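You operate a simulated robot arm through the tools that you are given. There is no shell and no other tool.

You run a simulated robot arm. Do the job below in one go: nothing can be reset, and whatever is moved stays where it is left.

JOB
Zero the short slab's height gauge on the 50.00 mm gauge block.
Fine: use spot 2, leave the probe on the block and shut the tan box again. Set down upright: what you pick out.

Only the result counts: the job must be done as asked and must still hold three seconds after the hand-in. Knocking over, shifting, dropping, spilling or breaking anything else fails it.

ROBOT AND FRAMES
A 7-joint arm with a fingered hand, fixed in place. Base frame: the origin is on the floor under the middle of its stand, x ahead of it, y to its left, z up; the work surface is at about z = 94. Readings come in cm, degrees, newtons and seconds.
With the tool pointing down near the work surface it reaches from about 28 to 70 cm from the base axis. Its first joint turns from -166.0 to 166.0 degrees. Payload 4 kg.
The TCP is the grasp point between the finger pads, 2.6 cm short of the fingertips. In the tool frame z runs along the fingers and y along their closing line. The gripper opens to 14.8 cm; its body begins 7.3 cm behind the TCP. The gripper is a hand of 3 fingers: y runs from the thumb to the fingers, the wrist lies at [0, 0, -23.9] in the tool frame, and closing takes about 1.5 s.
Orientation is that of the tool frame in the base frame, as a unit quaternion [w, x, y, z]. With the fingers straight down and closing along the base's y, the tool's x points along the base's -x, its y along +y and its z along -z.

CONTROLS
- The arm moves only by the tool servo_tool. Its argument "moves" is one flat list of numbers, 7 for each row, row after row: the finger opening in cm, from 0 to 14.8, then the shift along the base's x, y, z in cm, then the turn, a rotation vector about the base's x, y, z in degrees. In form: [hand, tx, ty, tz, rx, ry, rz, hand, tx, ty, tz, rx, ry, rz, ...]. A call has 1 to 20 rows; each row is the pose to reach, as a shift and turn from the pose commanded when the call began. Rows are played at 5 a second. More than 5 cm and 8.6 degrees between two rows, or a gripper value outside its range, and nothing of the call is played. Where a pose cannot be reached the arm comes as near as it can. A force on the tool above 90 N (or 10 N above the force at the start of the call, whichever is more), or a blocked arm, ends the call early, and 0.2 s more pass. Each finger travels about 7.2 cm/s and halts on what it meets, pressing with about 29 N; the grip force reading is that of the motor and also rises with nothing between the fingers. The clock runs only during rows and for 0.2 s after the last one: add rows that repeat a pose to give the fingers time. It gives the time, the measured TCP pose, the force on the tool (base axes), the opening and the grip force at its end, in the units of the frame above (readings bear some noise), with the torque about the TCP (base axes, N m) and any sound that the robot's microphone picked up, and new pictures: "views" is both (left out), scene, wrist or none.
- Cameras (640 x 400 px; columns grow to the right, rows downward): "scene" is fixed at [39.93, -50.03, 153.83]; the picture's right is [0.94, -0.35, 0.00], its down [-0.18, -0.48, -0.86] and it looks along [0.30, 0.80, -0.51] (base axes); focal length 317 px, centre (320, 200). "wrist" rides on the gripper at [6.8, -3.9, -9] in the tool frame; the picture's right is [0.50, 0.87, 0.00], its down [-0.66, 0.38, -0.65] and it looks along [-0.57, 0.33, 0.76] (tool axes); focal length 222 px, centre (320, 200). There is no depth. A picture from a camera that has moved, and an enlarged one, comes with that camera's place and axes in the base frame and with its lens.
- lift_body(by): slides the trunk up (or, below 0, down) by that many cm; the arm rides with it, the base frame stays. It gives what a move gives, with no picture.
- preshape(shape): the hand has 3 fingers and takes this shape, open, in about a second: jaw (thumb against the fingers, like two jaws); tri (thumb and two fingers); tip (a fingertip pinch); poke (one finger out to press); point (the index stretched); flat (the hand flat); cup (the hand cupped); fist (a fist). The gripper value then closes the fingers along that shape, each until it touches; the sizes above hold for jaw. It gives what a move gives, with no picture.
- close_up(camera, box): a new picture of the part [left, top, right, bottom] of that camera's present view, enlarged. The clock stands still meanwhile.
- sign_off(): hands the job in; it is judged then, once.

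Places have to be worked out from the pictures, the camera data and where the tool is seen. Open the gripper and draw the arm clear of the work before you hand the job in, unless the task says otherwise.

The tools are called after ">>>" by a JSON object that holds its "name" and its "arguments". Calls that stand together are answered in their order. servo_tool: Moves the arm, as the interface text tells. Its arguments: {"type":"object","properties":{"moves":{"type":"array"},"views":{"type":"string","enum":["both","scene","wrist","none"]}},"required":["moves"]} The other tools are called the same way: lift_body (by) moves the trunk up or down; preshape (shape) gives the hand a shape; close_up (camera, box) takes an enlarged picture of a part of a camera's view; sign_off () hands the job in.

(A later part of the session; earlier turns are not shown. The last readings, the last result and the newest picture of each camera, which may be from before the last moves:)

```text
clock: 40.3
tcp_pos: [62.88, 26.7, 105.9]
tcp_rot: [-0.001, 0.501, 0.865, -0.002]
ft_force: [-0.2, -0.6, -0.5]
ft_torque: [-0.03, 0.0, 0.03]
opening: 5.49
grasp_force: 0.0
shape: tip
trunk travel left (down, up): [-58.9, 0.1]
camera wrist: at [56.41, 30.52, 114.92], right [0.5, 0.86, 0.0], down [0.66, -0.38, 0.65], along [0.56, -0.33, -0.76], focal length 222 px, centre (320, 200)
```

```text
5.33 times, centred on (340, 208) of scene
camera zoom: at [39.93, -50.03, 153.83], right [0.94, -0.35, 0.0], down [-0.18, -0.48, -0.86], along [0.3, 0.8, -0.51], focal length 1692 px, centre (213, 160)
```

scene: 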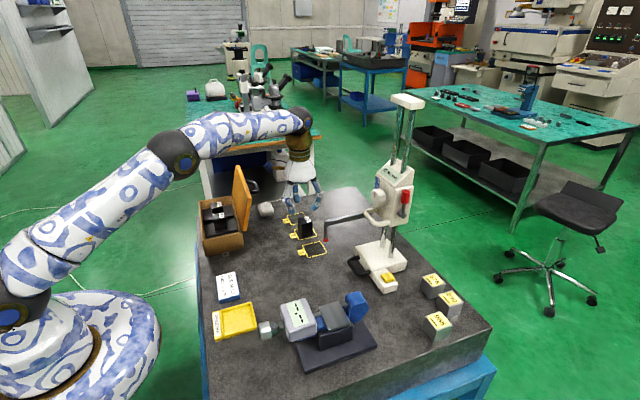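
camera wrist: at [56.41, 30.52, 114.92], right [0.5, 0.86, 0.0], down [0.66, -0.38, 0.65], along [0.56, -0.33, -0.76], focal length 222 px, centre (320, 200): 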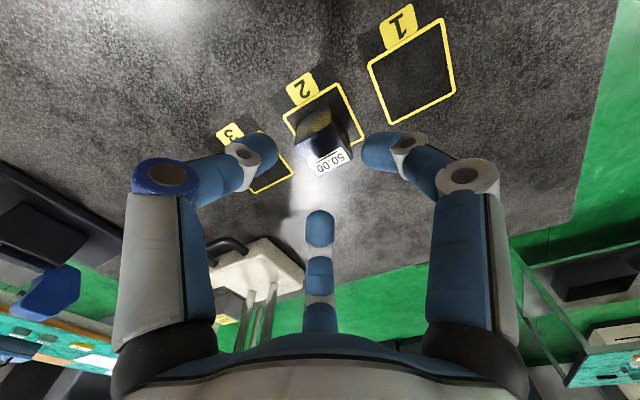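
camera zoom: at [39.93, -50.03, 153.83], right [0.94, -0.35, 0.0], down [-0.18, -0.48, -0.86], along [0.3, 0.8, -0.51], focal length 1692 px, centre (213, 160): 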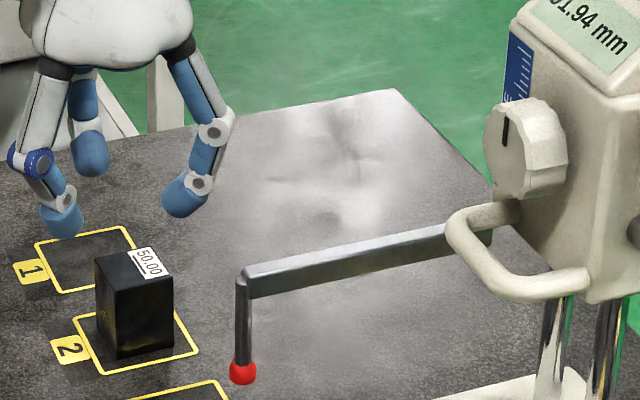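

The 50.00 block stands cleanly on spot 2. Next the gauge: I must slide its base +17 cm in y with the probe high. I back off to a clear place and try the "point" shape for pushing.

>>> {"name": "servo_tool", "arguments": {"moves": [5.5, -2, -2.5, 3, 0, 0, 0, 5.5, -4, -5.5, 6, 0, 0, 0, 5.5, -7, -8, 8.5, 0, 0, 0, 5.5, -9.5, -11, 11, 0, 0, 0, 5.5, -11.5, -15, 12.5, 0, 0, 0, 5.5, -13, -18.5, 13.5, 0, 0, 0, 5.5, -13, -18.5, 13.5, 0, 0, 0], "views": "none"}}

>>> {"name": "preshape", "arguments": {"shape": "point"}}

>>> {"name": "close_up", "arguments": {"camera": "wrist", "box": [0, 0, 640, 400]}}

>>> {"name": "close_up", "arguments": {"camera": "scene", "box": [220, 60, 380, 220]}}

```text
clock: 41.9
tcp_pos: [49.93, 8.44, 119.2]
tcp_rot: [0.0, 0.501, 0.866, -0.001]
ft_force: [-0.1, -0.2, 0.2]
ft_torque: [0.01, 0.04, 0.0]
opening: 5.49
grasp_force: 0.0
shape: tip
trunk travel left (down, up): [-58.9, 0.1]
```

```text
clock: 42.8
tcp_pos: [49.91, 8.48, 119.31]
tcp_rot: [-0.001, 0.501, 0.866, -0.001]
ft_force: [0.2, -0.2, -0.7]
ft_torque: [0.03, 0.02, 0.01]
opening: 14.24
grasp_force: 0.1
shape: point
trunk travel left (down, up): [-58.9, 0.1]
```

```text
1.00 times, centred on (320, 200) of wrist (not enlarged: the box is as wide or as high as the picture)
camera zoom: at [43.4, 12.36, 128.36], right [0.5, 0.86, 0.0], down [0.66, -0.38, 0.65], along [0.56, -0.33, -0.76], focal length 222 px, centre (320, 200)
```

zoom: 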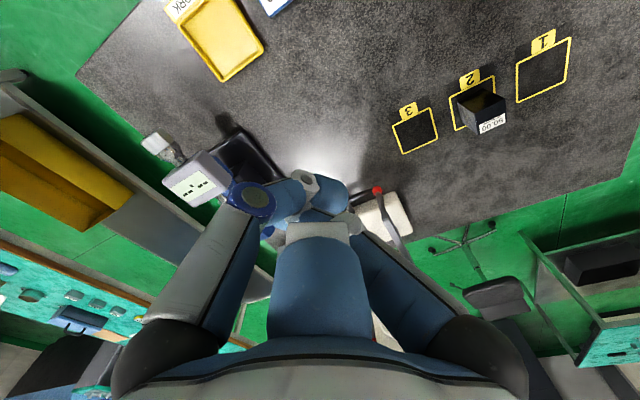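

```text
2.50 times, centred on (300, 140) of scene
camera zoom: at [39.93, -50.03, 153.83], right [0.94, -0.35, 0.0], down [-0.18, -0.48, -0.86], along [0.3, 0.8, -0.51], focal length 793 px, centre (370, 350)
```

zoom: 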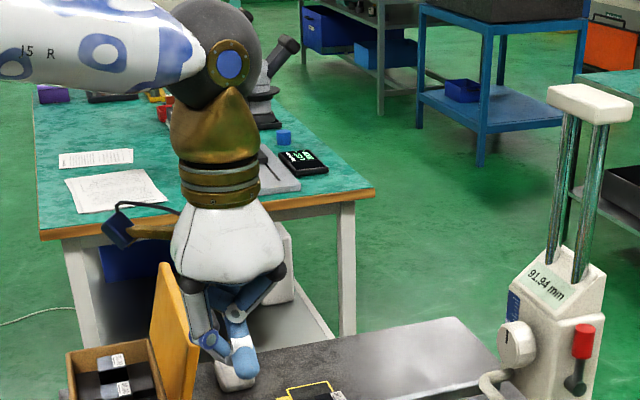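

The point shape folds two fingers in. I wait a moment and enlarge the hand in the scene view to see which finger extends and how far.

>>> {"name": "servo_tool", "arguments": {"moves": [14.2, 0, 0, 0, 0, 0, 0, 14.2, 0, 0, 0, 0, 0, 0, 14.2, 0, 0, 0, 0, 0, 0], "views": "wrist"}}

>>> {"name": "close_up", "arguments": {"camera": "scene", "box": [250, 110, 310, 180]}}

```text
clock: 43.6
tcp_pos: [49.99, 8.46, 119.36]
tcp_rot: [-0.001, 0.501, 0.865, -0.001]
ft_force: [-0.1, -1.0, -0.5]
ft_torque: [0.02, 0.01, -0.01]
opening: 14.22
grasp_force: 0.1
shape: point
trunk travel left (down, up): [-58.9, 0.1]
camera wrist: at [43.4, 12.36, 128.36], right [0.5, 0.86, 0.0], down [0.66, -0.38, 0.65], along [0.56, -0.33, -0.76], focal length 222 px, centre (320, 200)
```

wrist: 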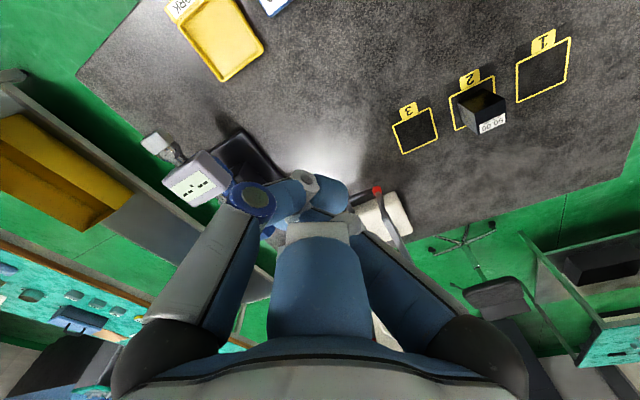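

```text
5.71 times, centred on (280, 145) of scene
camera zoom: at [39.93, -50.03, 153.83], right [0.94, -0.35, 0.0], down [-0.18, -0.48, -0.86], along [0.3, 0.8, -0.51], focal length 1813 px, centre (549, 514)
```

zoom: 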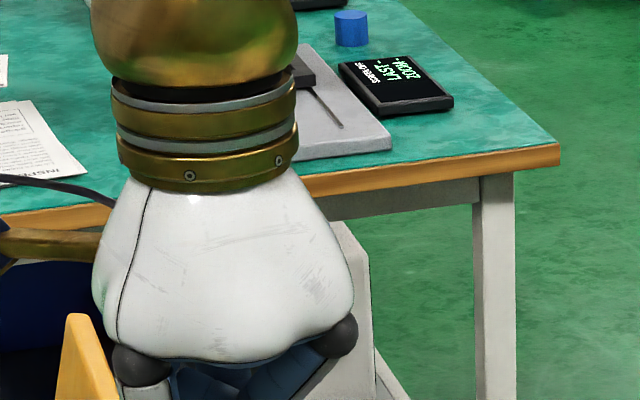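

>>> {"name": "close_up", "arguments": {"camera": "scene", "box": [250, 160, 340, 220]}}

>>> {"name": "preshape", "arguments": {"shape": "poke"}}

>>> {"name": "close_up", "arguments": {"camera": "scene", "box": [250, 160, 340, 220]}}

>>> {"name": "close_up", "arguments": {"camera": "wrist", "box": [0, 0, 640, 400]}}

```text
6.67 times, centred on (295, 190) of scene
camera zoom: at [39.93, -50.03, 153.83], right [0.94, -0.35, 0.0], down [-0.18, -0.48, -0.86], along [0.3, 0.8, -0.51], focal length 2115 px, centre (487, 267)
```

zoom: 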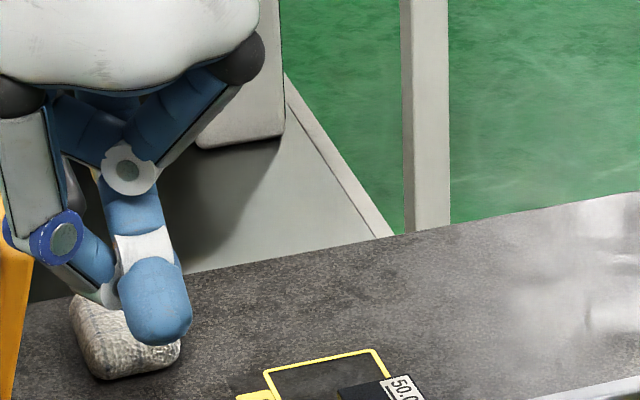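

```text
clock: 44.5
tcp_pos: [50.05, 8.45, 119.18]
tcp_rot: [-0.001, 0.501, 0.866, -0.001]
ft_force: [-1.0, 0.9, -0.2]
ft_torque: [0.02, -0.04, -0.01]
opening: 0.0
grasp_force: 0.0
shape: poke
trunk travel left (down, up): [-58.9, 0.1]
```

```text
6.67 times, centred on (295, 190) of scene
camera zoom: at [39.93, -50.03, 153.83], right [0.94, -0.35, 0.0], down [-0.18, -0.48, -0.86], along [0.3, 0.8, -0.51], focal length 2115 px, centre (487, 267)
```

zoom: 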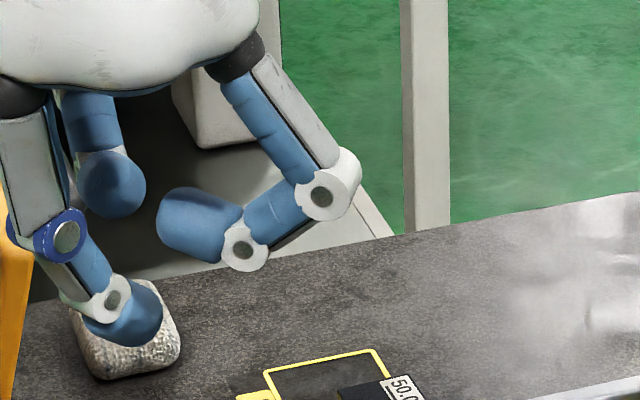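

```text
1.00 times, centred on (320, 200) of wrist (not enlarged: the box is as wide or as high as the picture)
camera zoom: at [43.4, 12.36, 128.36], right [0.5, 0.86, 0.0], down [0.66, -0.38, 0.65], along [0.56, -0.33, -0.76], focal length 222 px, centre (320, 200)
```

zoom: 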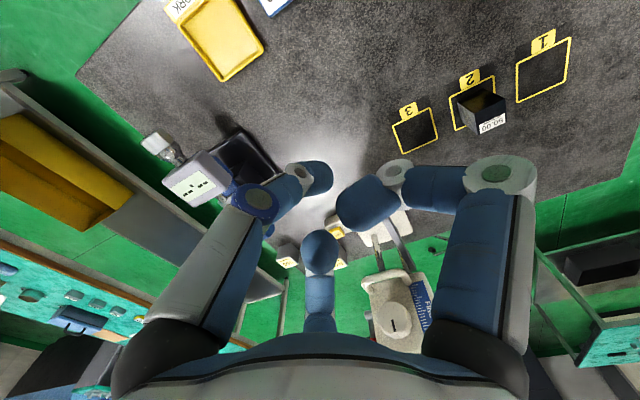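

Poke presents only the thumb; for pushing the gauge a closed cluster of the three fingertips is better. I set the tip shape again, close it, and turn the wrist by +170° so that the camera will sit on the free −y side while pushing.

>>> {"name": "preshape", "arguments": {"shape": "tip"}}

>>> {"name": "servo_tool", "arguments": {"moves": [8, 0, 0, 0, 0, 0, 8.5, 4, 0, 0, 0, 0, 0, 17, 0, 0, 0, 0, 0, 0, 25.5, 0, 0, 0, 0, 0, 0, 34, 0, 0, 0, 0, 0, 0, 42.5, 0, 0, 0, 0, 0, 0, 51, 0, 0, 0, 0, 0, 0, 59.5, 0, 0, 0, 0, 0, 0, 68, 0, 0, 0, 0, 0, 0, 76.5, 0, 0, 0, 0, 0, 0, 85, 0, 0, 0, 0, 0, 0, 93.5, 0, 0, 0, 0, 0, 0, 102, 0, 0, 0, 0, 0, 0, 110.5, 0, 0, 0, 0, 0, 0, 119, 0, 0, 0, 0, 0, 0, 127.5, 0, 0, 0, 0, 0, 0, 136, 0, 0, 0, 0, 0, 0, 144.5, 0, 0, 0, 0, 0, 0, 153, 0, 0, 0, 0, 0, 0, 161.5, 0, 0, 0, 0, 0, 0, 170], "views": "both"}}

```text
clock: 45.4
tcp_pos: [49.99, 8.34, 119.25]
tcp_rot: [0.001, 0.501, 0.866, -0.002]
ft_force: [0.9, 0.7, 0.9]
ft_torque: [0.0, 0.01, 0.01]
opening: 14.8
grasp_force: 0.0
shape: tip
trunk travel left (down, up): [-58.9, 0.1]
```

```text
clock: 49.6
tcp_pos: [49.95, 8.04, 119.44]
tcp_rot: [-0.002, 0.819, -0.573, 0.0]
ft_force: [0.3, -0.5, -0.3]
ft_torque: [0.0, 0.01, -0.01]
opening: 0.0
grasp_force: 29.1
shape: tip
trunk travel left (down, up): [-58.9, 0.1]
camera wrist: at [56.02, 3.05, 128.41], right [-0.64, -0.77, 0.0], down [-0.58, 0.49, 0.65], along [-0.5, 0.42, -0.76], focal length 222 px, centre (320, 200)
```

scene: 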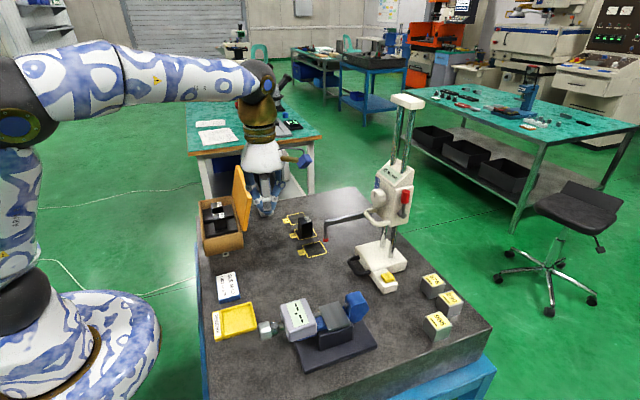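
wrist: 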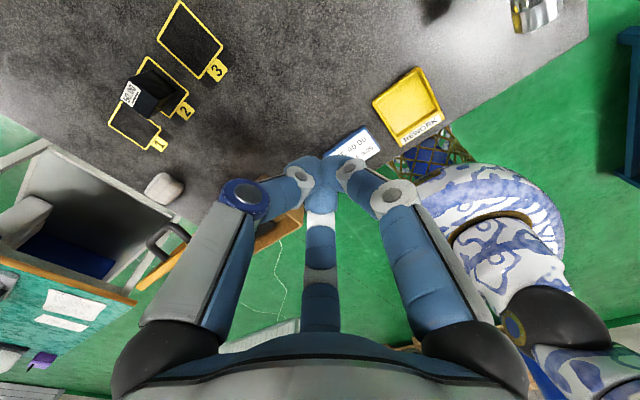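

The wrist reached the new roll. I now swing around the −y side of the gauge, tilt the closed fingertips 27° outward, and come down beside the base just right of the ZERO plinth, short of contact.

>>> {"name": "servo_tool", "arguments": {"moves": [0, 3.9, -3, -0.5, 1.4, -3.8, 0, 0, 7.8, -6, -1, 2.8, -7.6, 0, 0, 11.8, -9, -1.5, 4.1, -11.4, 0, 0, 15.8, -11.5, -3, 5.5, -15.2, 0, 0, 19.8, -13.5, -5.2, 6.9, -19, 0, 0, 23.2, -14.5, -8.7, 8.3, -22.9, 0, 0, 26, -14.5, -12.5, 9.2, -25.4, 0, 0, 28, -14.4, -16.5, 9.2, -25.4, 0, 0, 28.75, -14.2, -20.2, 9.2, -25.4, 0, 0, 28.75, -14.2, -20.2, 9.2, -25.4, 0], "views": "both"}}

>>> {"name": "close_up", "arguments": {"camera": "scene", "box": [330, 200, 450, 300]}}

>>> {"name": "close_up", "arguments": {"camera": "wrist", "box": [200, 60, 440, 260]}}

```text
refused: row 3 steps farther than a row can; nothing moved
```

```text
4.00 times, centred on (390, 250) of scene
camera zoom: at [39.93, -50.03, 153.83], right [0.94, -0.35, 0.0], down [-0.18, -0.48, -0.86], along [0.3, 0.8, -0.51], focal length 1269 px, centre (40, 0)
```

zoom: 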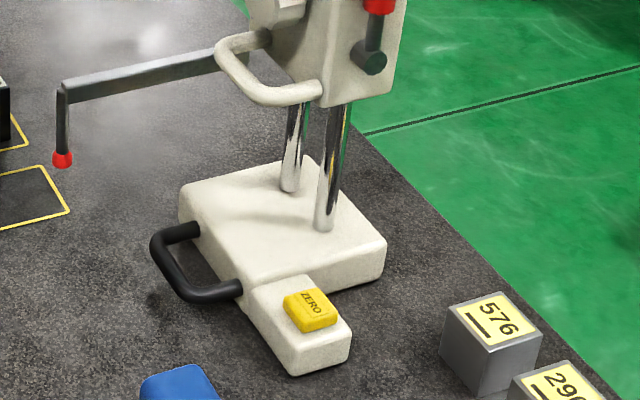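

```text
2.00 times, centred on (320, 160) of wrist
camera zoom: at [56.02, 3.05, 128.41], right [-0.64, -0.77, 0.0], down [-0.58, 0.49, 0.65], along [-0.5, 0.42, -0.76], focal length 444 px, centre (320, 280)
```

zoom: 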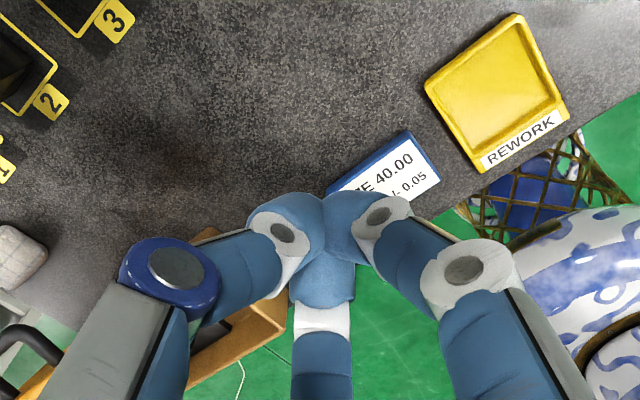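

The −y side pusher plan changes: opened to about 7 cm and tilted 24°, the thumb can bear on the near column while another finger bears on the base just left of the plinth — a stable two-point push. I move around the −y side to above that place first.

>>> {"name": "servo_tool", "arguments": {"moves": [0, 3.8, -2.8, 0, 0.75, -3.55, 3.84, 0, 7.6, -5.6, -0.5, 1.5, -7.1, 7.7, 0, 11.4, -8.4, -1, 2.26, -10.65, 11.5, 0, 15.2, -10.8, -2.5, 3.0, -14.2, 15.4, 2, 19, -12.5, -5, 3.77, -17.75, 19.2, 4, 22.5, -13, -8.2, 4.5, -21.3, 23, 6, 25, -13, -11.5, 5.03, -23.67, 25.6, 7, 26.75, -13, -13.4, 5.03, -23.67, 25.6, 7, 26.75, -13, -13.4, 5.03, -23.67, 25.6, 7, 26.75, -13, -13.4, 5.03, -23.67, 25.6], "views": "both"}}

>>> {"name": "close_up", "arguments": {"camera": "scene", "box": [310, 160, 450, 300]}}

```text
clock: 51.8
tcp_pos: [68.04, -6.1, 108.75]
tcp_rot: [-0.09, 0.844, -0.489, 0.199]
ft_force: [-1.2, 0.4, 0.1]
ft_torque: [0.01, 0.01, 0.0]
opening: 6.95
grasp_force: 0.0
shape: tip
out of reach, approached as far as the arm can: row 4, 5, 6, 7, 8, 9, 10
trunk travel left (down, up): [-58.9, 0.1]
camera wrist: at [70.45, -9.68, 119.96], right [-0.46, -0.87, -0.18], down [-0.87, 0.4, 0.3], along [-0.19, 0.29, -0.94], focal length 222 px, centre (320, 200)
```

scene: 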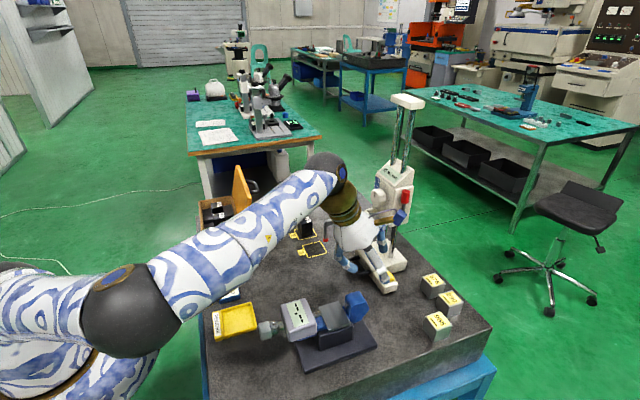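
wrist: 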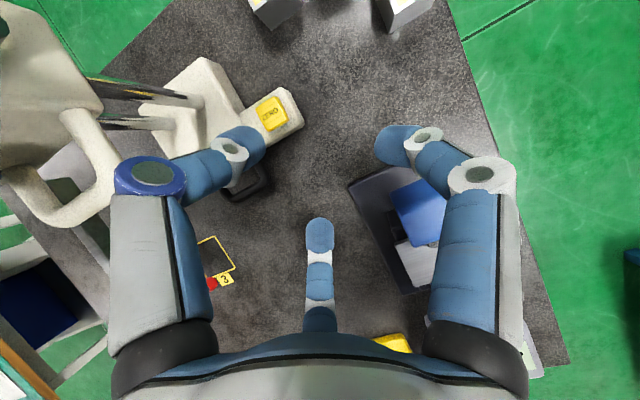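

```text
2.86 times, centred on (380, 230) of scene
camera zoom: at [39.93, -50.03, 153.83], right [0.94, -0.35, 0.0], down [-0.18, -0.48, -0.86], along [0.3, 0.8, -0.51], focal length 907 px, centre (149, 114)
```

zoom: 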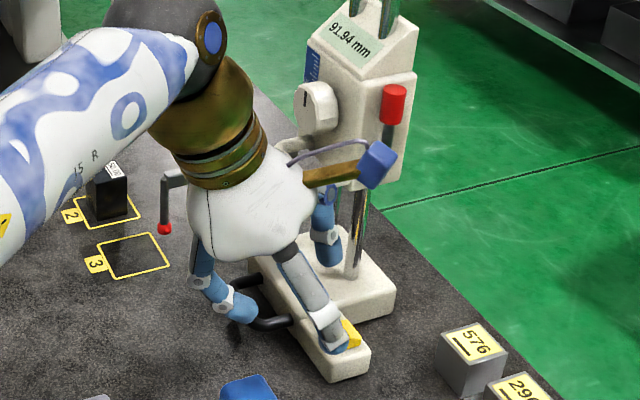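

The wrist hits a joint limit with that roll (rows 4+ out of reach). I retreat, bring the tool upright, and will use the mid-range roll instead.

>>> {"name": "servo_tool", "arguments": {"moves": [6.5, -3, 0.5, 2, 0.8, 4.1, -1.6, 5, -6.5, 1, 4.5, 1.6, 8.3, -3.2, 4, -10, 1.5, 7, 2.3, 12.4, -4.8, 3, -13, 2, 9, 3.1, 16.5, -6.4, 2, -16, 3, 10.5, 3.9, 20.7, -8.1, 1, -18, 4, 10.5, 4.68, 24.82, -9.67, 0, -18, 4, 10.5, 4.68, 24.82, -9.67], "views": "none"}}

```text
clock: 53.4
tcp_pos: [49.91, -1.69, 119.51]
tcp_rot: [-0.002, 0.819, -0.574, 0.001]
ft_force: [0.1, -0.5, 0.1]
ft_torque: [0.01, -0.02, 0.03]
opening: 0.02
grasp_force: 20.7
shape: tip
trunk travel left (down, up): [-58.9, 0.1]
```

Upright again. I rotate the wrist by −94° (roll near the starting one).

>>> {"name": "servo_tool", "arguments": {"moves": [0, 0, 0, 0, 0, 0, -8.5, 0, 0, 0, 0, 0, 0, -17, 0, 0, 0, 0, 0, 0, -25.5, 0, 0, 0, 0, 0, 0, -34, 0, 0, 0, 0, 0, 0, -42.5, 0, 0, 0, 0, 0, 0, -51, 0, 0, 0, 0, 0, 0, -59.5, 0, 0, 0, 0, 0, 0, -68, 0, 0, 0, 0, 0, 0, -76.5, 0, 0, 0, 0, 0, 0, -85, 0, 0, 0, 0, 0, 0, -94, 0, 0, 0, 0, 0, 0, -94], "views": "wrist"}}

```text
refused: row 11 steps farther than a row can; nothing moved
```

>>> {"name": "servo_tool", "arguments": {"moves": [0, 0, 0, 0, 0, 0, -8.5, 0, 0, 0, 0, 0, 0, -17, 0, 0, 0, 0, 0, 0, -25.5, 0, 0, 0, 0, 0, 0, -34, 0, 0, 0, 0, 0, 0, -42.5, 0, 0, 0, 0, 0, 0, -51, 0, 0, 0, 0, 0, 0, -59.5, 0, 0, 0, 0, 0, 0, -68, 0, 0, 0, 0, 0, 0, -76.5, 0, 0, 0, 0, 0, 0, -85, 0, 0, 0, 0, 0, 0, -93.5, 0, 0, 0, 0, 0, 0, -94], "views": "wrist"}}

```text
clock: 56.0
tcp_pos: [50.16, -1.79, 119.35]
tcp_rot: [0.001, -0.138, 0.99, -0.002]
ft_force: [-0.4, 0.1, 0.1]
ft_torque: [-0.01, 0.0, 0.01]
opening: 0.03
grasp_force: 28.8
shape: tip
trunk travel left (down, up): [-58.9, 0.1]
camera wrist: at [44.89, -7.41, 128.45], right [-0.72, 0.7, 0.0], down [0.52, 0.55, 0.65], along [0.46, 0.47, -0.76], focal length 222 px, centre (320, 200)
```

wrist: 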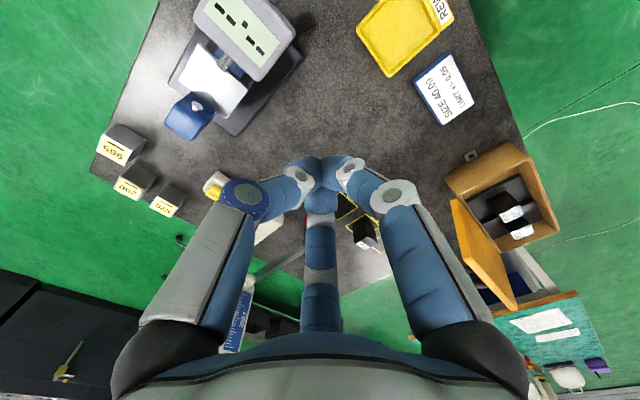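

Roll is now mid-range. I approach again: tilt 24° and go to a point on the −y side above the blocks-free area, opening to 7 cm.

>>> {"name": "servo_tool", "arguments": {"moves": [0, 4, -0.8, -0.5, 1.5, -3.3, 0, 0, 8, -1.6, -1, 3, -6.5, 0, 0, 12, -2.4, -2, 4.6, -9.8, 0, 1, 16, -3.2, -4, 6.1, -13, 0, 2, 19.5, -4, -7, 7.6, -16.3, 0, 4, 22.5, -5, -10, 9.1, -19.6, 0, 6, 25, -5.8, -12.5, 10.14, -21.75, 0, 7, 26.5, -6.2, -13.4, 10.14, -21.75, 0, 7, 26.5, -6.2, -13.4, 10.14, -21.75, 0, 7, 26.5, -6.2, -13.4, 10.14, -21.75, 0], "views": "both"}}

>>> {"name": "close_up", "arguments": {"camera": "scene", "box": [310, 160, 450, 300]}}

```text
clock: 58.2
tcp_pos: [76.75, -8.14, 106.04]
tcp_rot: [0.2, -0.136, 0.968, 0.06]
ft_force: [-0.3, 0.1, -0.3]
ft_torque: [0.01, -0.03, -0.01]
opening: 6.94
grasp_force: 0.1
shape: tip
trunk travel left (down, up): [-58.9, 0.1]
camera wrist: at [68.69, -15.0, 111.35], right [-0.69, 0.71, -0.15], down [0.23, 0.41, 0.88], along [0.69, 0.58, -0.44], focal length 222 px, centre (320, 200)
```

scene: 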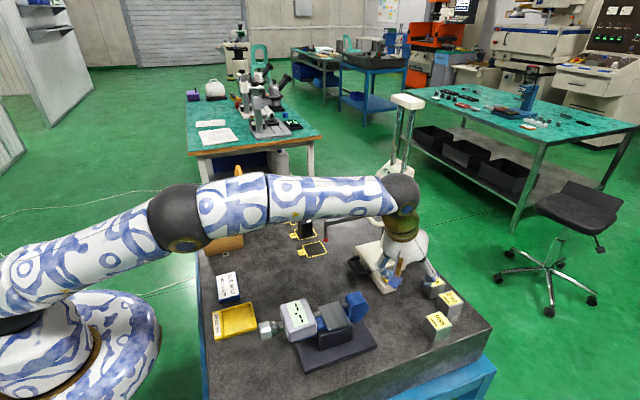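
wrist: 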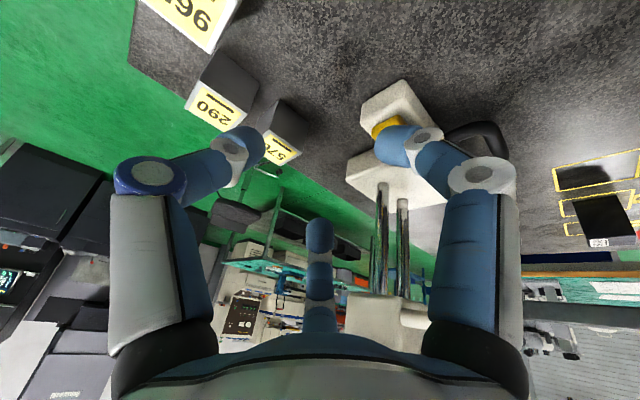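

```text
2.86 times, centred on (380, 230) of scene
camera zoom: at [39.93, -50.03, 153.83], right [0.94, -0.35, 0.0], down [-0.18, -0.48, -0.86], along [0.3, 0.8, -0.51], focal length 907 px, centre (149, 114)
```

zoom: 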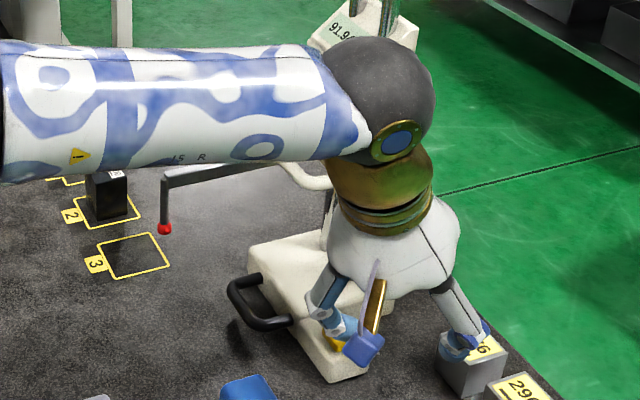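

Pose reached. The fingertips curl in more than assumed, so I use opening 9 and TCP x≈76.4; I descend on the −y side to z≈98.8, still short of contact.

>>> {"name": "servo_tool", "arguments": {"moves": [9, -0.35, 0.5, -1, 0, 0, 0, 9, -0.35, 1.5, -3, 0, 0, 0, 9, -0.35, 2.5, -5, 0, 0, 0, 9, -0.35, 3, -6.4, 0, 0, 0, 9, -0.35, 3.3, -7.1, 0, 0, 0, 9, -0.35, 3.3, -7.1, 0, 0, 0], "views": "both"}}

>>> {"name": "close_up", "arguments": {"camera": "scene", "box": [330, 200, 450, 300]}}

>>> {"name": "close_up", "arguments": {"camera": "wrist", "box": [240, 40, 560, 240]}}

```text
clock: 59.6
tcp_pos: [76.15, -4.63, 98.92]
tcp_rot: [0.199, -0.136, 0.969, 0.059]
ft_force: [0.3, -0.1, 0.5]
ft_torque: [0.0, -0.02, 0.02]
opening: 8.94
grasp_force: 0.0
shape: tip
trunk travel left (down, up): [-58.9, 0.1]
camera wrist: at [68.19, -11.53, 104.24], right [-0.69, 0.71, -0.15], down [0.23, 0.41, 0.88], along [0.69, 0.58, -0.44], focal length 222 px, centre (320, 200)
```

scene: 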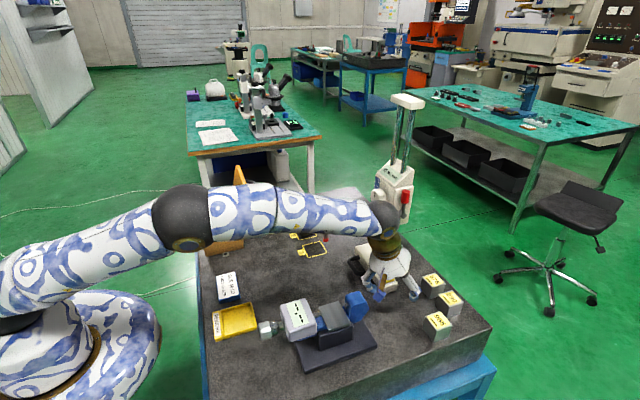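
wrist: 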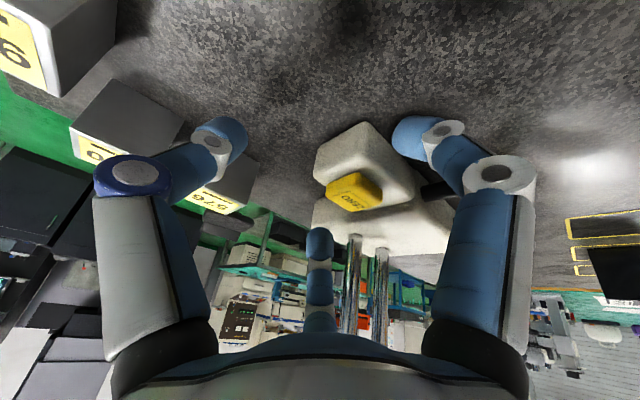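

```text
4.00 times, centred on (390, 250) of scene
camera zoom: at [39.93, -50.03, 153.83], right [0.94, -0.35, 0.0], down [-0.18, -0.48, -0.86], along [0.3, 0.8, -0.51], focal length 1269 px, centre (40, 0)
```

zoom: 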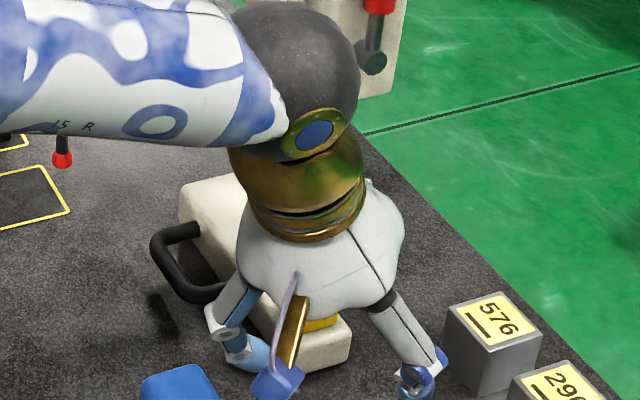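

```text
2.00 times, centred on (400, 140) of wrist
camera zoom: at [68.19, -11.53, 104.24], right [-0.69, 0.71, -0.15], down [0.23, 0.41, 0.88], along [0.69, 0.58, -0.44], focal length 444 px, centre (160, 320)
```

zoom: 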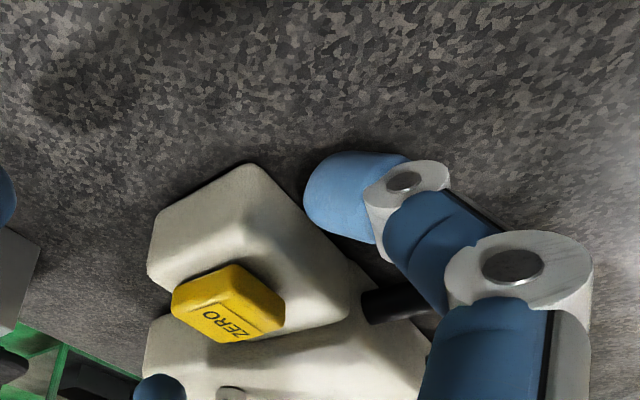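

The finger is beside the plinth at x≈72.4 and clear of everything. I advance slowly in +y toward contact and watch the force.

>>> {"name": "servo_tool", "arguments": {"moves": [9, 0, 1, 0, 0, 0, 0, 9, 0, 2, 0, 0, 0, 0, 9, 0, 2.7, 0, 0, 0, 0, 9, 0, 3.3, 0, 0, 0, 0, 9, 0, 3.3, 0, 0, 0, 0], "views": "both"}}

>>> {"name": "close_up", "arguments": {"camera": "wrist", "box": [240, 40, 560, 240]}}

```text
clock: 60.8
tcp_pos: [76.28, -1.4, 98.98]
tcp_rot: [0.2, -0.136, 0.968, 0.059]
ft_force: [-1.2, -6.1, 2.1]
ft_torque: [0.26, -0.13, -0.2]
opening: 8.77
grasp_force: 0.0
shape: tip
trunk travel left (down, up): [-58.9, 0.1]
camera wrist: at [68.21, -8.31, 104.25], right [-0.69, 0.71, -0.15], down [0.23, 0.41, 0.88], along [0.69, 0.58, -0.44], focal length 222 px, centre (320, 200)
```

scene: 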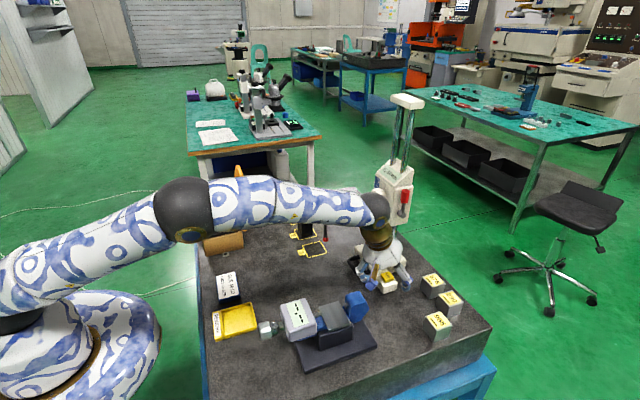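
wrist: 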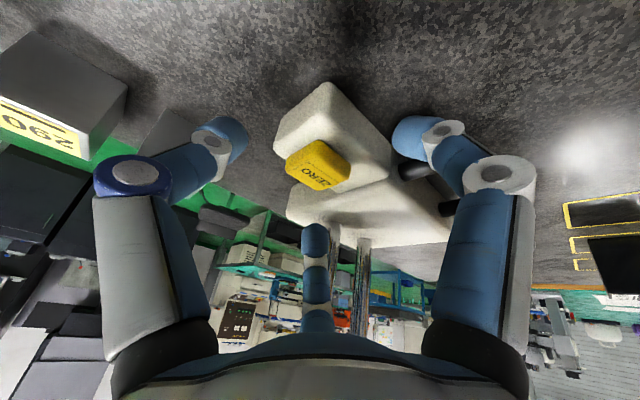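

```text
2.00 times, centred on (400, 140) of wrist
camera zoom: at [68.21, -8.31, 104.25], right [-0.69, 0.71, -0.15], down [0.23, 0.41, 0.88], along [0.69, 0.58, -0.44], focal length 444 px, centre (160, 320)
```

zoom: 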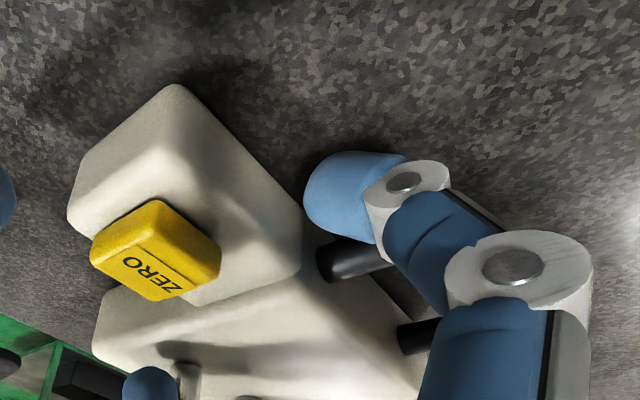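

Contact: the reaction (−6 N, at +x, 4 cm up) says the column is touched first. I push another 1.5 cm and look at the motion.

>>> {"name": "servo_tool", "arguments": {"moves": [9, 0, 0.4, 0, 0, 0, 0, 9, 0, 0.8, 0, 0, 0, 0, 9, 0, 1.2, 0, 0, 0, 0, 9, 0, 1.6, 0, 0, 0, 0, 9, 0, 1.6, 0, 0, 0, 0], "views": "both"}}

>>> {"name": "close_up", "arguments": {"camera": "wrist", "box": [240, 40, 560, 240]}}

>>> {"name": "close_up", "arguments": {"camera": "scene", "box": [300, 160, 460, 310]}}

```text
clock: 62.0
tcp_pos: [76.12, 0.19, 98.98]
tcp_rot: [0.2, -0.136, 0.968, 0.059]
ft_force: [-0.2, -5.8, 1.0]
ft_torque: [0.17, -0.06, -0.22]
opening: 8.73
grasp_force: 0.0
shape: tip
trunk travel left (down, up): [-58.9, 0.1]
camera wrist: at [68.2, -6.72, 104.25], right [-0.69, 0.71, -0.15], down [0.23, 0.41, 0.88], along [0.69, 0.58, -0.44], focal length 222 px, centre (320, 200)
```

scene: 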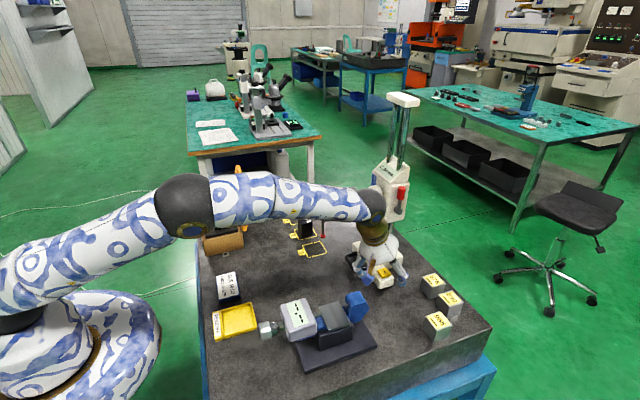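
wrist: 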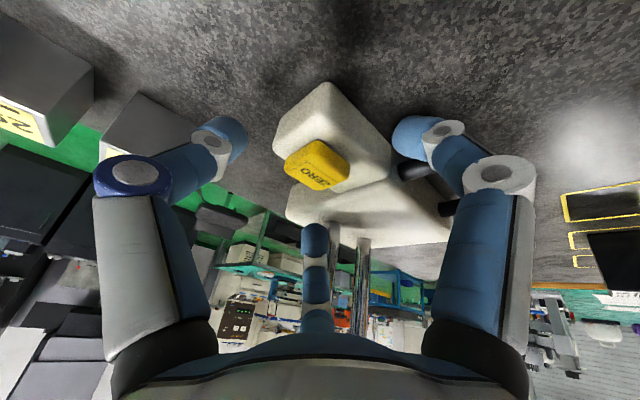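

```text
2.00 times, centred on (400, 140) of wrist
camera zoom: at [68.2, -6.72, 104.25], right [-0.69, 0.71, -0.15], down [0.23, 0.41, 0.88], along [0.69, 0.58, -0.44], focal length 444 px, centre (160, 320)
```

zoom: 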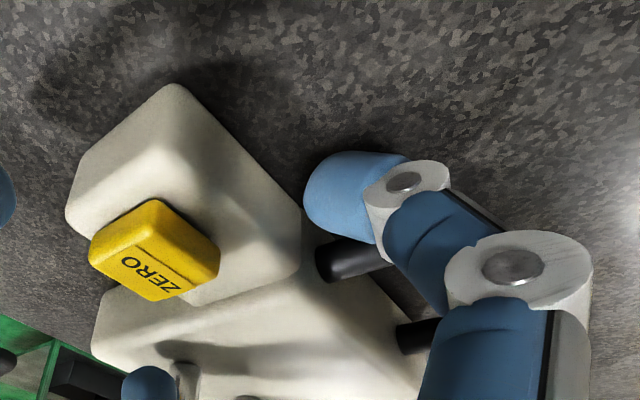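

```text
2.67 times, centred on (380, 235) of scene
camera zoom: at [39.93, -50.03, 153.83], right [0.94, -0.35, 0.0], down [-0.18, -0.48, -0.86], along [0.3, 0.8, -0.51], focal length 846 px, centre (160, 107)
```

zoom: 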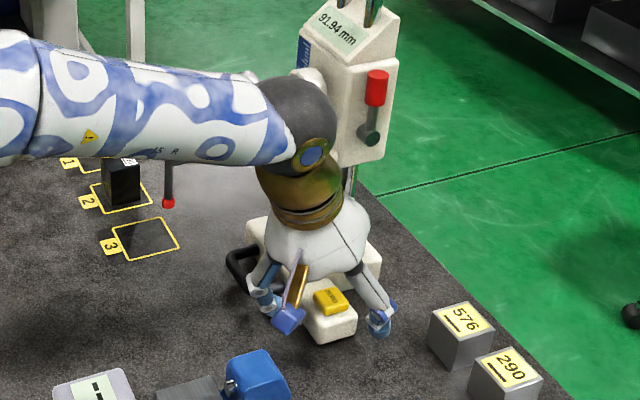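

The gauge slides along smoothly with only ~6 N and no rotation (relative view unchanged); the tip went from y≈9.8 to ≈11.5. I push 5 cm further.

>>> {"name": "servo_tool", "arguments": {"moves": [9, 0, 0.6, 0, 0, 0, 0, 9, 0, 1.2, 0, 0, 0, 0, 9, 0, 1.8, 0, 0, 0, 0, 9, 0, 2.4, 0, 0, 0, 0, 9, 0, 3, 0, 0, 0, 0, 9, 0, 3.6, 0, 0, 0, 0, 9, 0, 4.2, 0, 0, 0, 0, 9, 0, 4.8, 0, 0, 0, 0, 9, 0, 5.2, 0, 0, 0, 0, 9, 0, 5.2, 0, 0, 0, 0], "views": "both"}}

>>> {"name": "close_up", "arguments": {"camera": "scene", "box": [280, 140, 440, 290]}}

```text
clock: 64.2
tcp_pos: [76.22, 5.45, 98.8]
tcp_rot: [0.2, -0.136, 0.968, 0.06]
ft_force: [-1.3, -6.3, 1.8]
ft_torque: [0.2, -0.1, -0.13]
opening: 8.74
grasp_force: 0.1
shape: tip
trunk travel left (down, up): [-58.9, 0.1]
camera wrist: at [68.25, -1.5, 104.16], right [-0.69, 0.71, -0.15], down [0.23, 0.41, 0.88], along [0.69, 0.58, -0.44], focal length 222 px, centre (320, 200)
```

scene: 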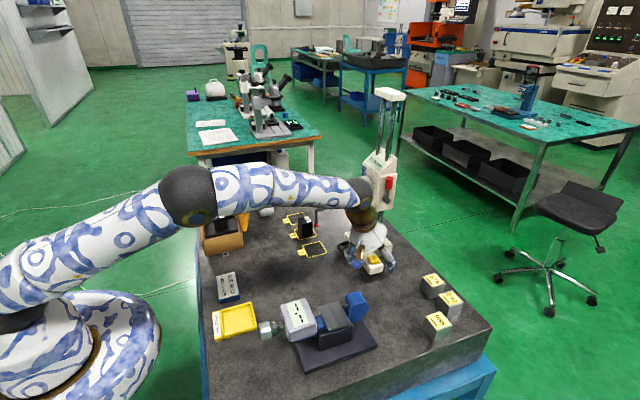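
wrist: 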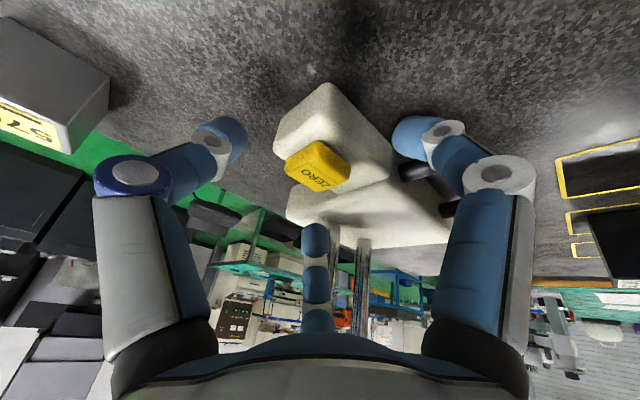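

```text
2.67 times, centred on (360, 215) of scene
camera zoom: at [39.93, -50.03, 153.83], right [0.94, -0.35, 0.0], down [-0.18, -0.48, -0.86], along [0.3, 0.8, -0.51], focal length 846 px, centre (213, 160)
```

zoom: 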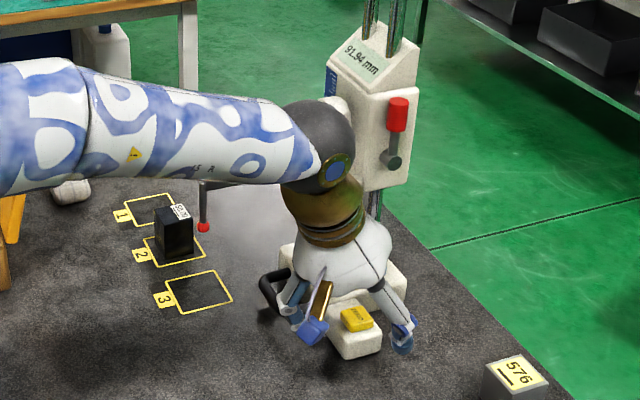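

Still perfectly aligned: tip at about (63.9, 16.7). I push 8 cm more.

>>> {"name": "servo_tool", "arguments": {"moves": [9, 0, 0.6, 0, 0, 0, 0, 9, 0, 1.2, 0, 0, 0, 0, 9, 0, 1.8, 0, 0, 0, 0, 9, 0, 2.4, 0, 0, 0, 0, 9, 0, 3, 0, 0, 0, 0, 9, 0, 3.6, 0, 0, 0, 0, 9, 0, 4.2, 0, 0, 0, 0, 9, 0, 4.8, 0, 0, 0, 0, 9, 0, 5.4, 0, 0, 0, 0, 9, 0, 6, 0, 0, 0, 0, 9, 0, 6.6, 0, 0, 0, 0, 9, 0, 7.2, 0, 0, 0, 0, 9, 0, 7.8, 0, 0, 0, 0, 9, 0, 8, 0, 0, 0, 0], "views": "both"}}

>>> {"name": "close_up", "arguments": {"camera": "scene", "box": [270, 160, 390, 260]}}

```text
clock: 67.2
tcp_pos: [76.32, 13.36, 98.9]
tcp_rot: [0.199, -0.136, 0.969, 0.06]
ft_force: [-1.0, -6.4, -0.1]
ft_torque: [0.13, -0.02, -0.19]
opening: 8.69
grasp_force: 0.2
shape: tip
trunk travel left (down, up): [-58.9, 0.1]
camera wrist: at [68.26, 6.46, 104.22], right [-0.69, 0.71, -0.15], down [0.23, 0.41, 0.88], along [0.69, 0.58, -0.44], focal length 222 px, centre (320, 200)
```

scene: 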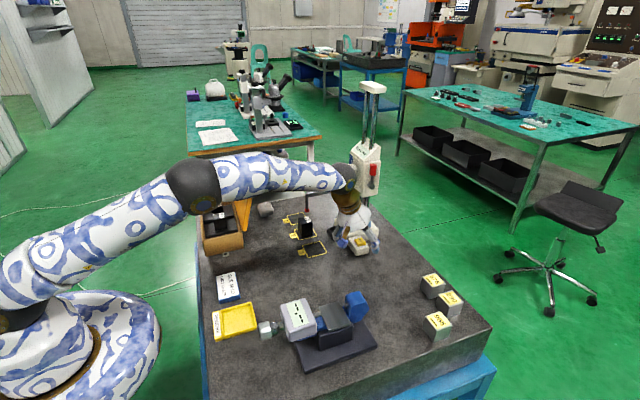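
wrist: 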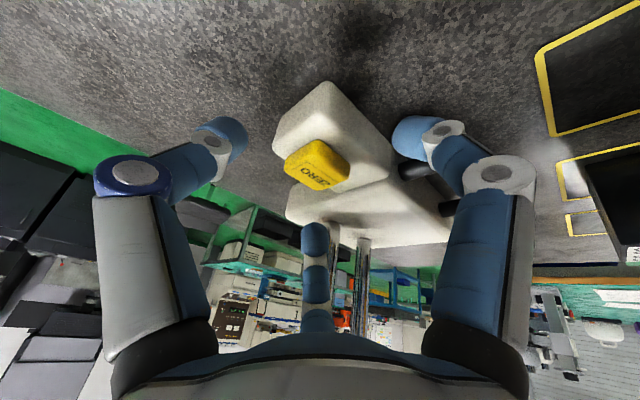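

```text
4.00 times, centred on (330, 210) of scene
camera zoom: at [39.93, -50.03, 153.83], right [0.94, -0.35, 0.0], down [-0.18, -0.48, -0.86], along [0.3, 0.8, -0.51], focal length 1269 px, centre (280, 160)
```

zoom: 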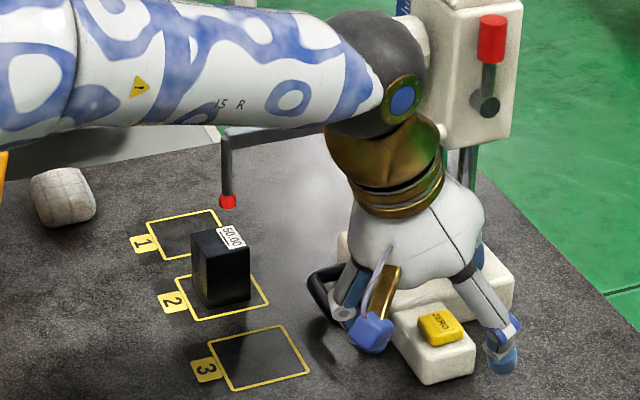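

Tip is at about (63.7, 24.6); the block is centred at y≈26.9. I push the last 2.3 cm.

>>> {"name": "servo_tool", "arguments": {"moves": [9, 0, 0.5, 0, 0, 0, 0, 9, 0, 1, 0, 0, 0, 0, 9, 0, 1.5, 0, 0, 0, 0, 9, 0, 2, 0, 0, 0, 0, 9, 0, 2.3, 0, 0, 0, 0, 9, 0, 2.3, 0, 0, 0, 0], "views": "both"}}

>>> {"name": "close_up", "arguments": {"camera": "scene", "box": [270, 170, 350, 250]}}

>>> {"name": "close_up", "arguments": {"camera": "wrist", "box": [500, 80, 640, 280]}}

```text
clock: 68.6
tcp_pos: [76.31, 15.6, 98.9]
tcp_rot: [0.201, -0.136, 0.968, 0.06]
ft_force: [-0.4, -5.0, -0.4]
ft_torque: [0.08, 0.03, -0.18]
opening: 8.66
grasp_force: 0.1
shape: tip
trunk travel left (down, up): [-58.9, 0.1]
camera wrist: at [68.29, 8.71, 104.24], right [-0.69, 0.71, -0.15], down [0.23, 0.41, 0.88], along [0.69, 0.58, -0.44], focal length 222 px, centre (320, 200)
```

scene: 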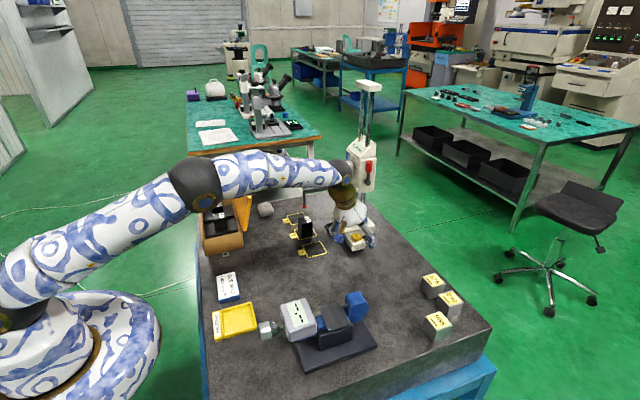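
wrist: 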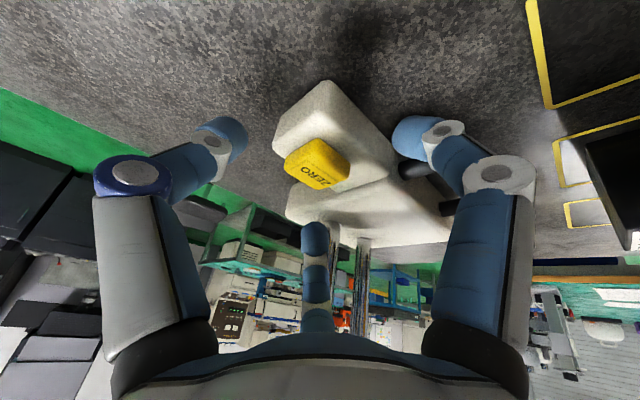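

```text
5.00 times, centred on (310, 210) of scene
camera zoom: at [39.93, -50.03, 153.83], right [0.94, -0.35, 0.0], down [-0.18, -0.48, -0.86], along [0.3, 0.8, -0.51], focal length 1586 px, centre (370, 150)
```

zoom: 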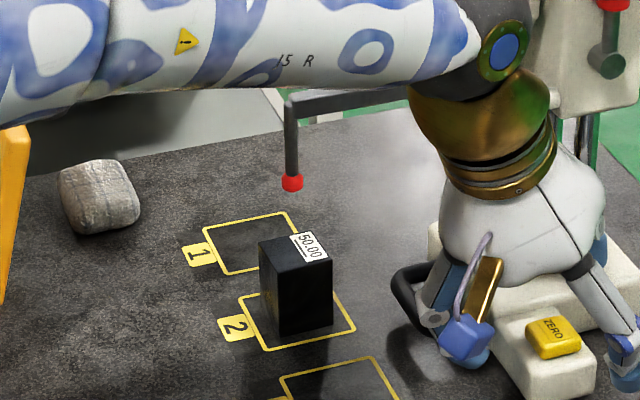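

```text
2.00 times, centred on (570, 180) of wrist
camera zoom: at [68.29, 8.71, 104.24], right [-0.69, 0.71, -0.15], down [0.23, 0.41, 0.88], along [0.69, 0.58, -0.44], focal length 444 px, centre (-180, 240)
```

zoom: 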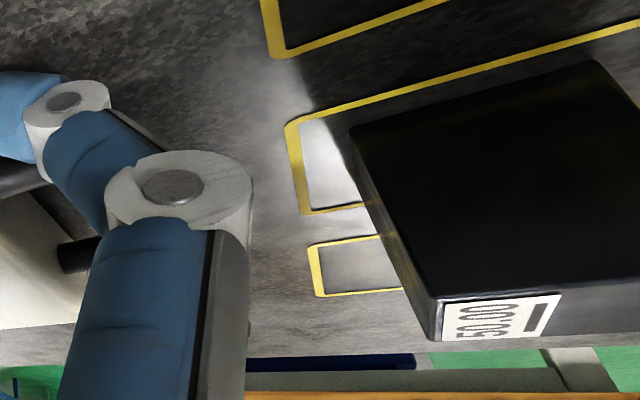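

The probe tip now sits over the block, at about (63.8, 27.1), with no gauge rotation. I back the hand away in −y, then up and clear, and look at the gauge again.

>>> {"name": "servo_tool", "arguments": {"moves": [9, 0, -1, 0, 0, 0, 0, 9, 0, -3, 0, 0, 0, 0, 9, 0, -5, 0.5, 0, 0, 0, 8, -0.5, -7.5, 3, 0, 0, 0, 7, -2, -9, 7, 0, 0, 0, 6, -5, -10, 10, -2, 4, 0, 5, -9, -10, 12.5, -4, 9, 0, 4, -13, -9.5, 15, -6, 13, 0, 4, -17, -9, 17.5, -8, 17, 0, 4, -20, -8.5, 20, -10.14, 21.75, 0, 4, -20, -8.5, 20, -10.14, 21.75, 0], "views": "both"}}

>>> {"name": "close_up", "arguments": {"camera": "scene", "box": [270, 100, 430, 260]}}

```text
clock: 71.0
tcp_pos: [56.32, 7.09, 119.13]
tcp_rot: [0.001, -0.14, 0.99, -0.002]
ft_force: [-0.6, 0.3, 0.3]
ft_torque: [0.02, 0.03, 0.01]
opening: 4.03
grasp_force: 0.1
shape: tip
trunk travel left (down, up): [-58.9, 0.1]
camera wrist: at [51.04, 1.45, 128.11], right [-0.72, 0.69, 0.0], down [0.52, 0.55, 0.65], along [0.46, 0.47, -0.76], focal length 222 px, centre (320, 200)
```

scene: 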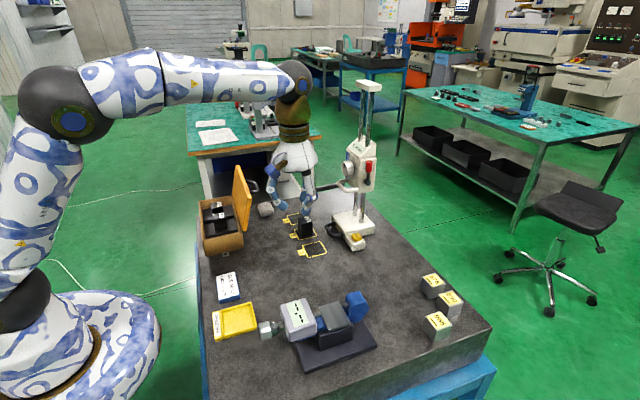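
wrist: 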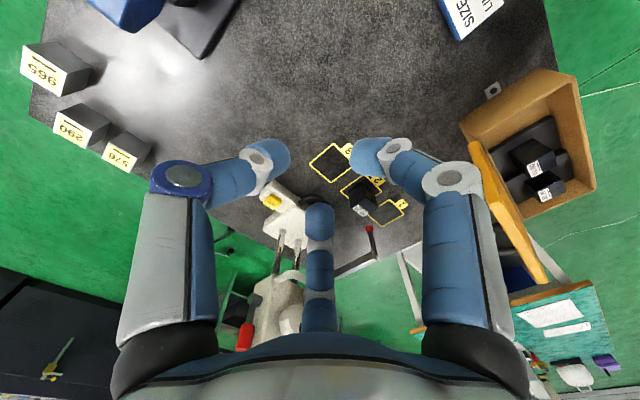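

```text
2.50 times, centred on (350, 180) of scene
camera zoom: at [39.93, -50.03, 153.83], right [0.94, -0.35, 0.0], down [-0.18, -0.48, -0.86], along [0.3, 0.8, -0.51], focal length 793 px, centre (245, 250)
```

zoom: 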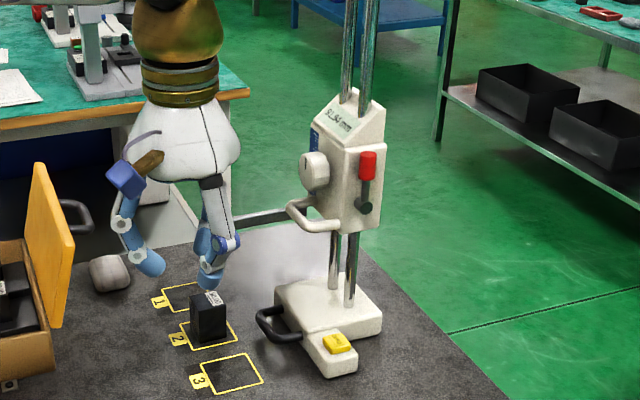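

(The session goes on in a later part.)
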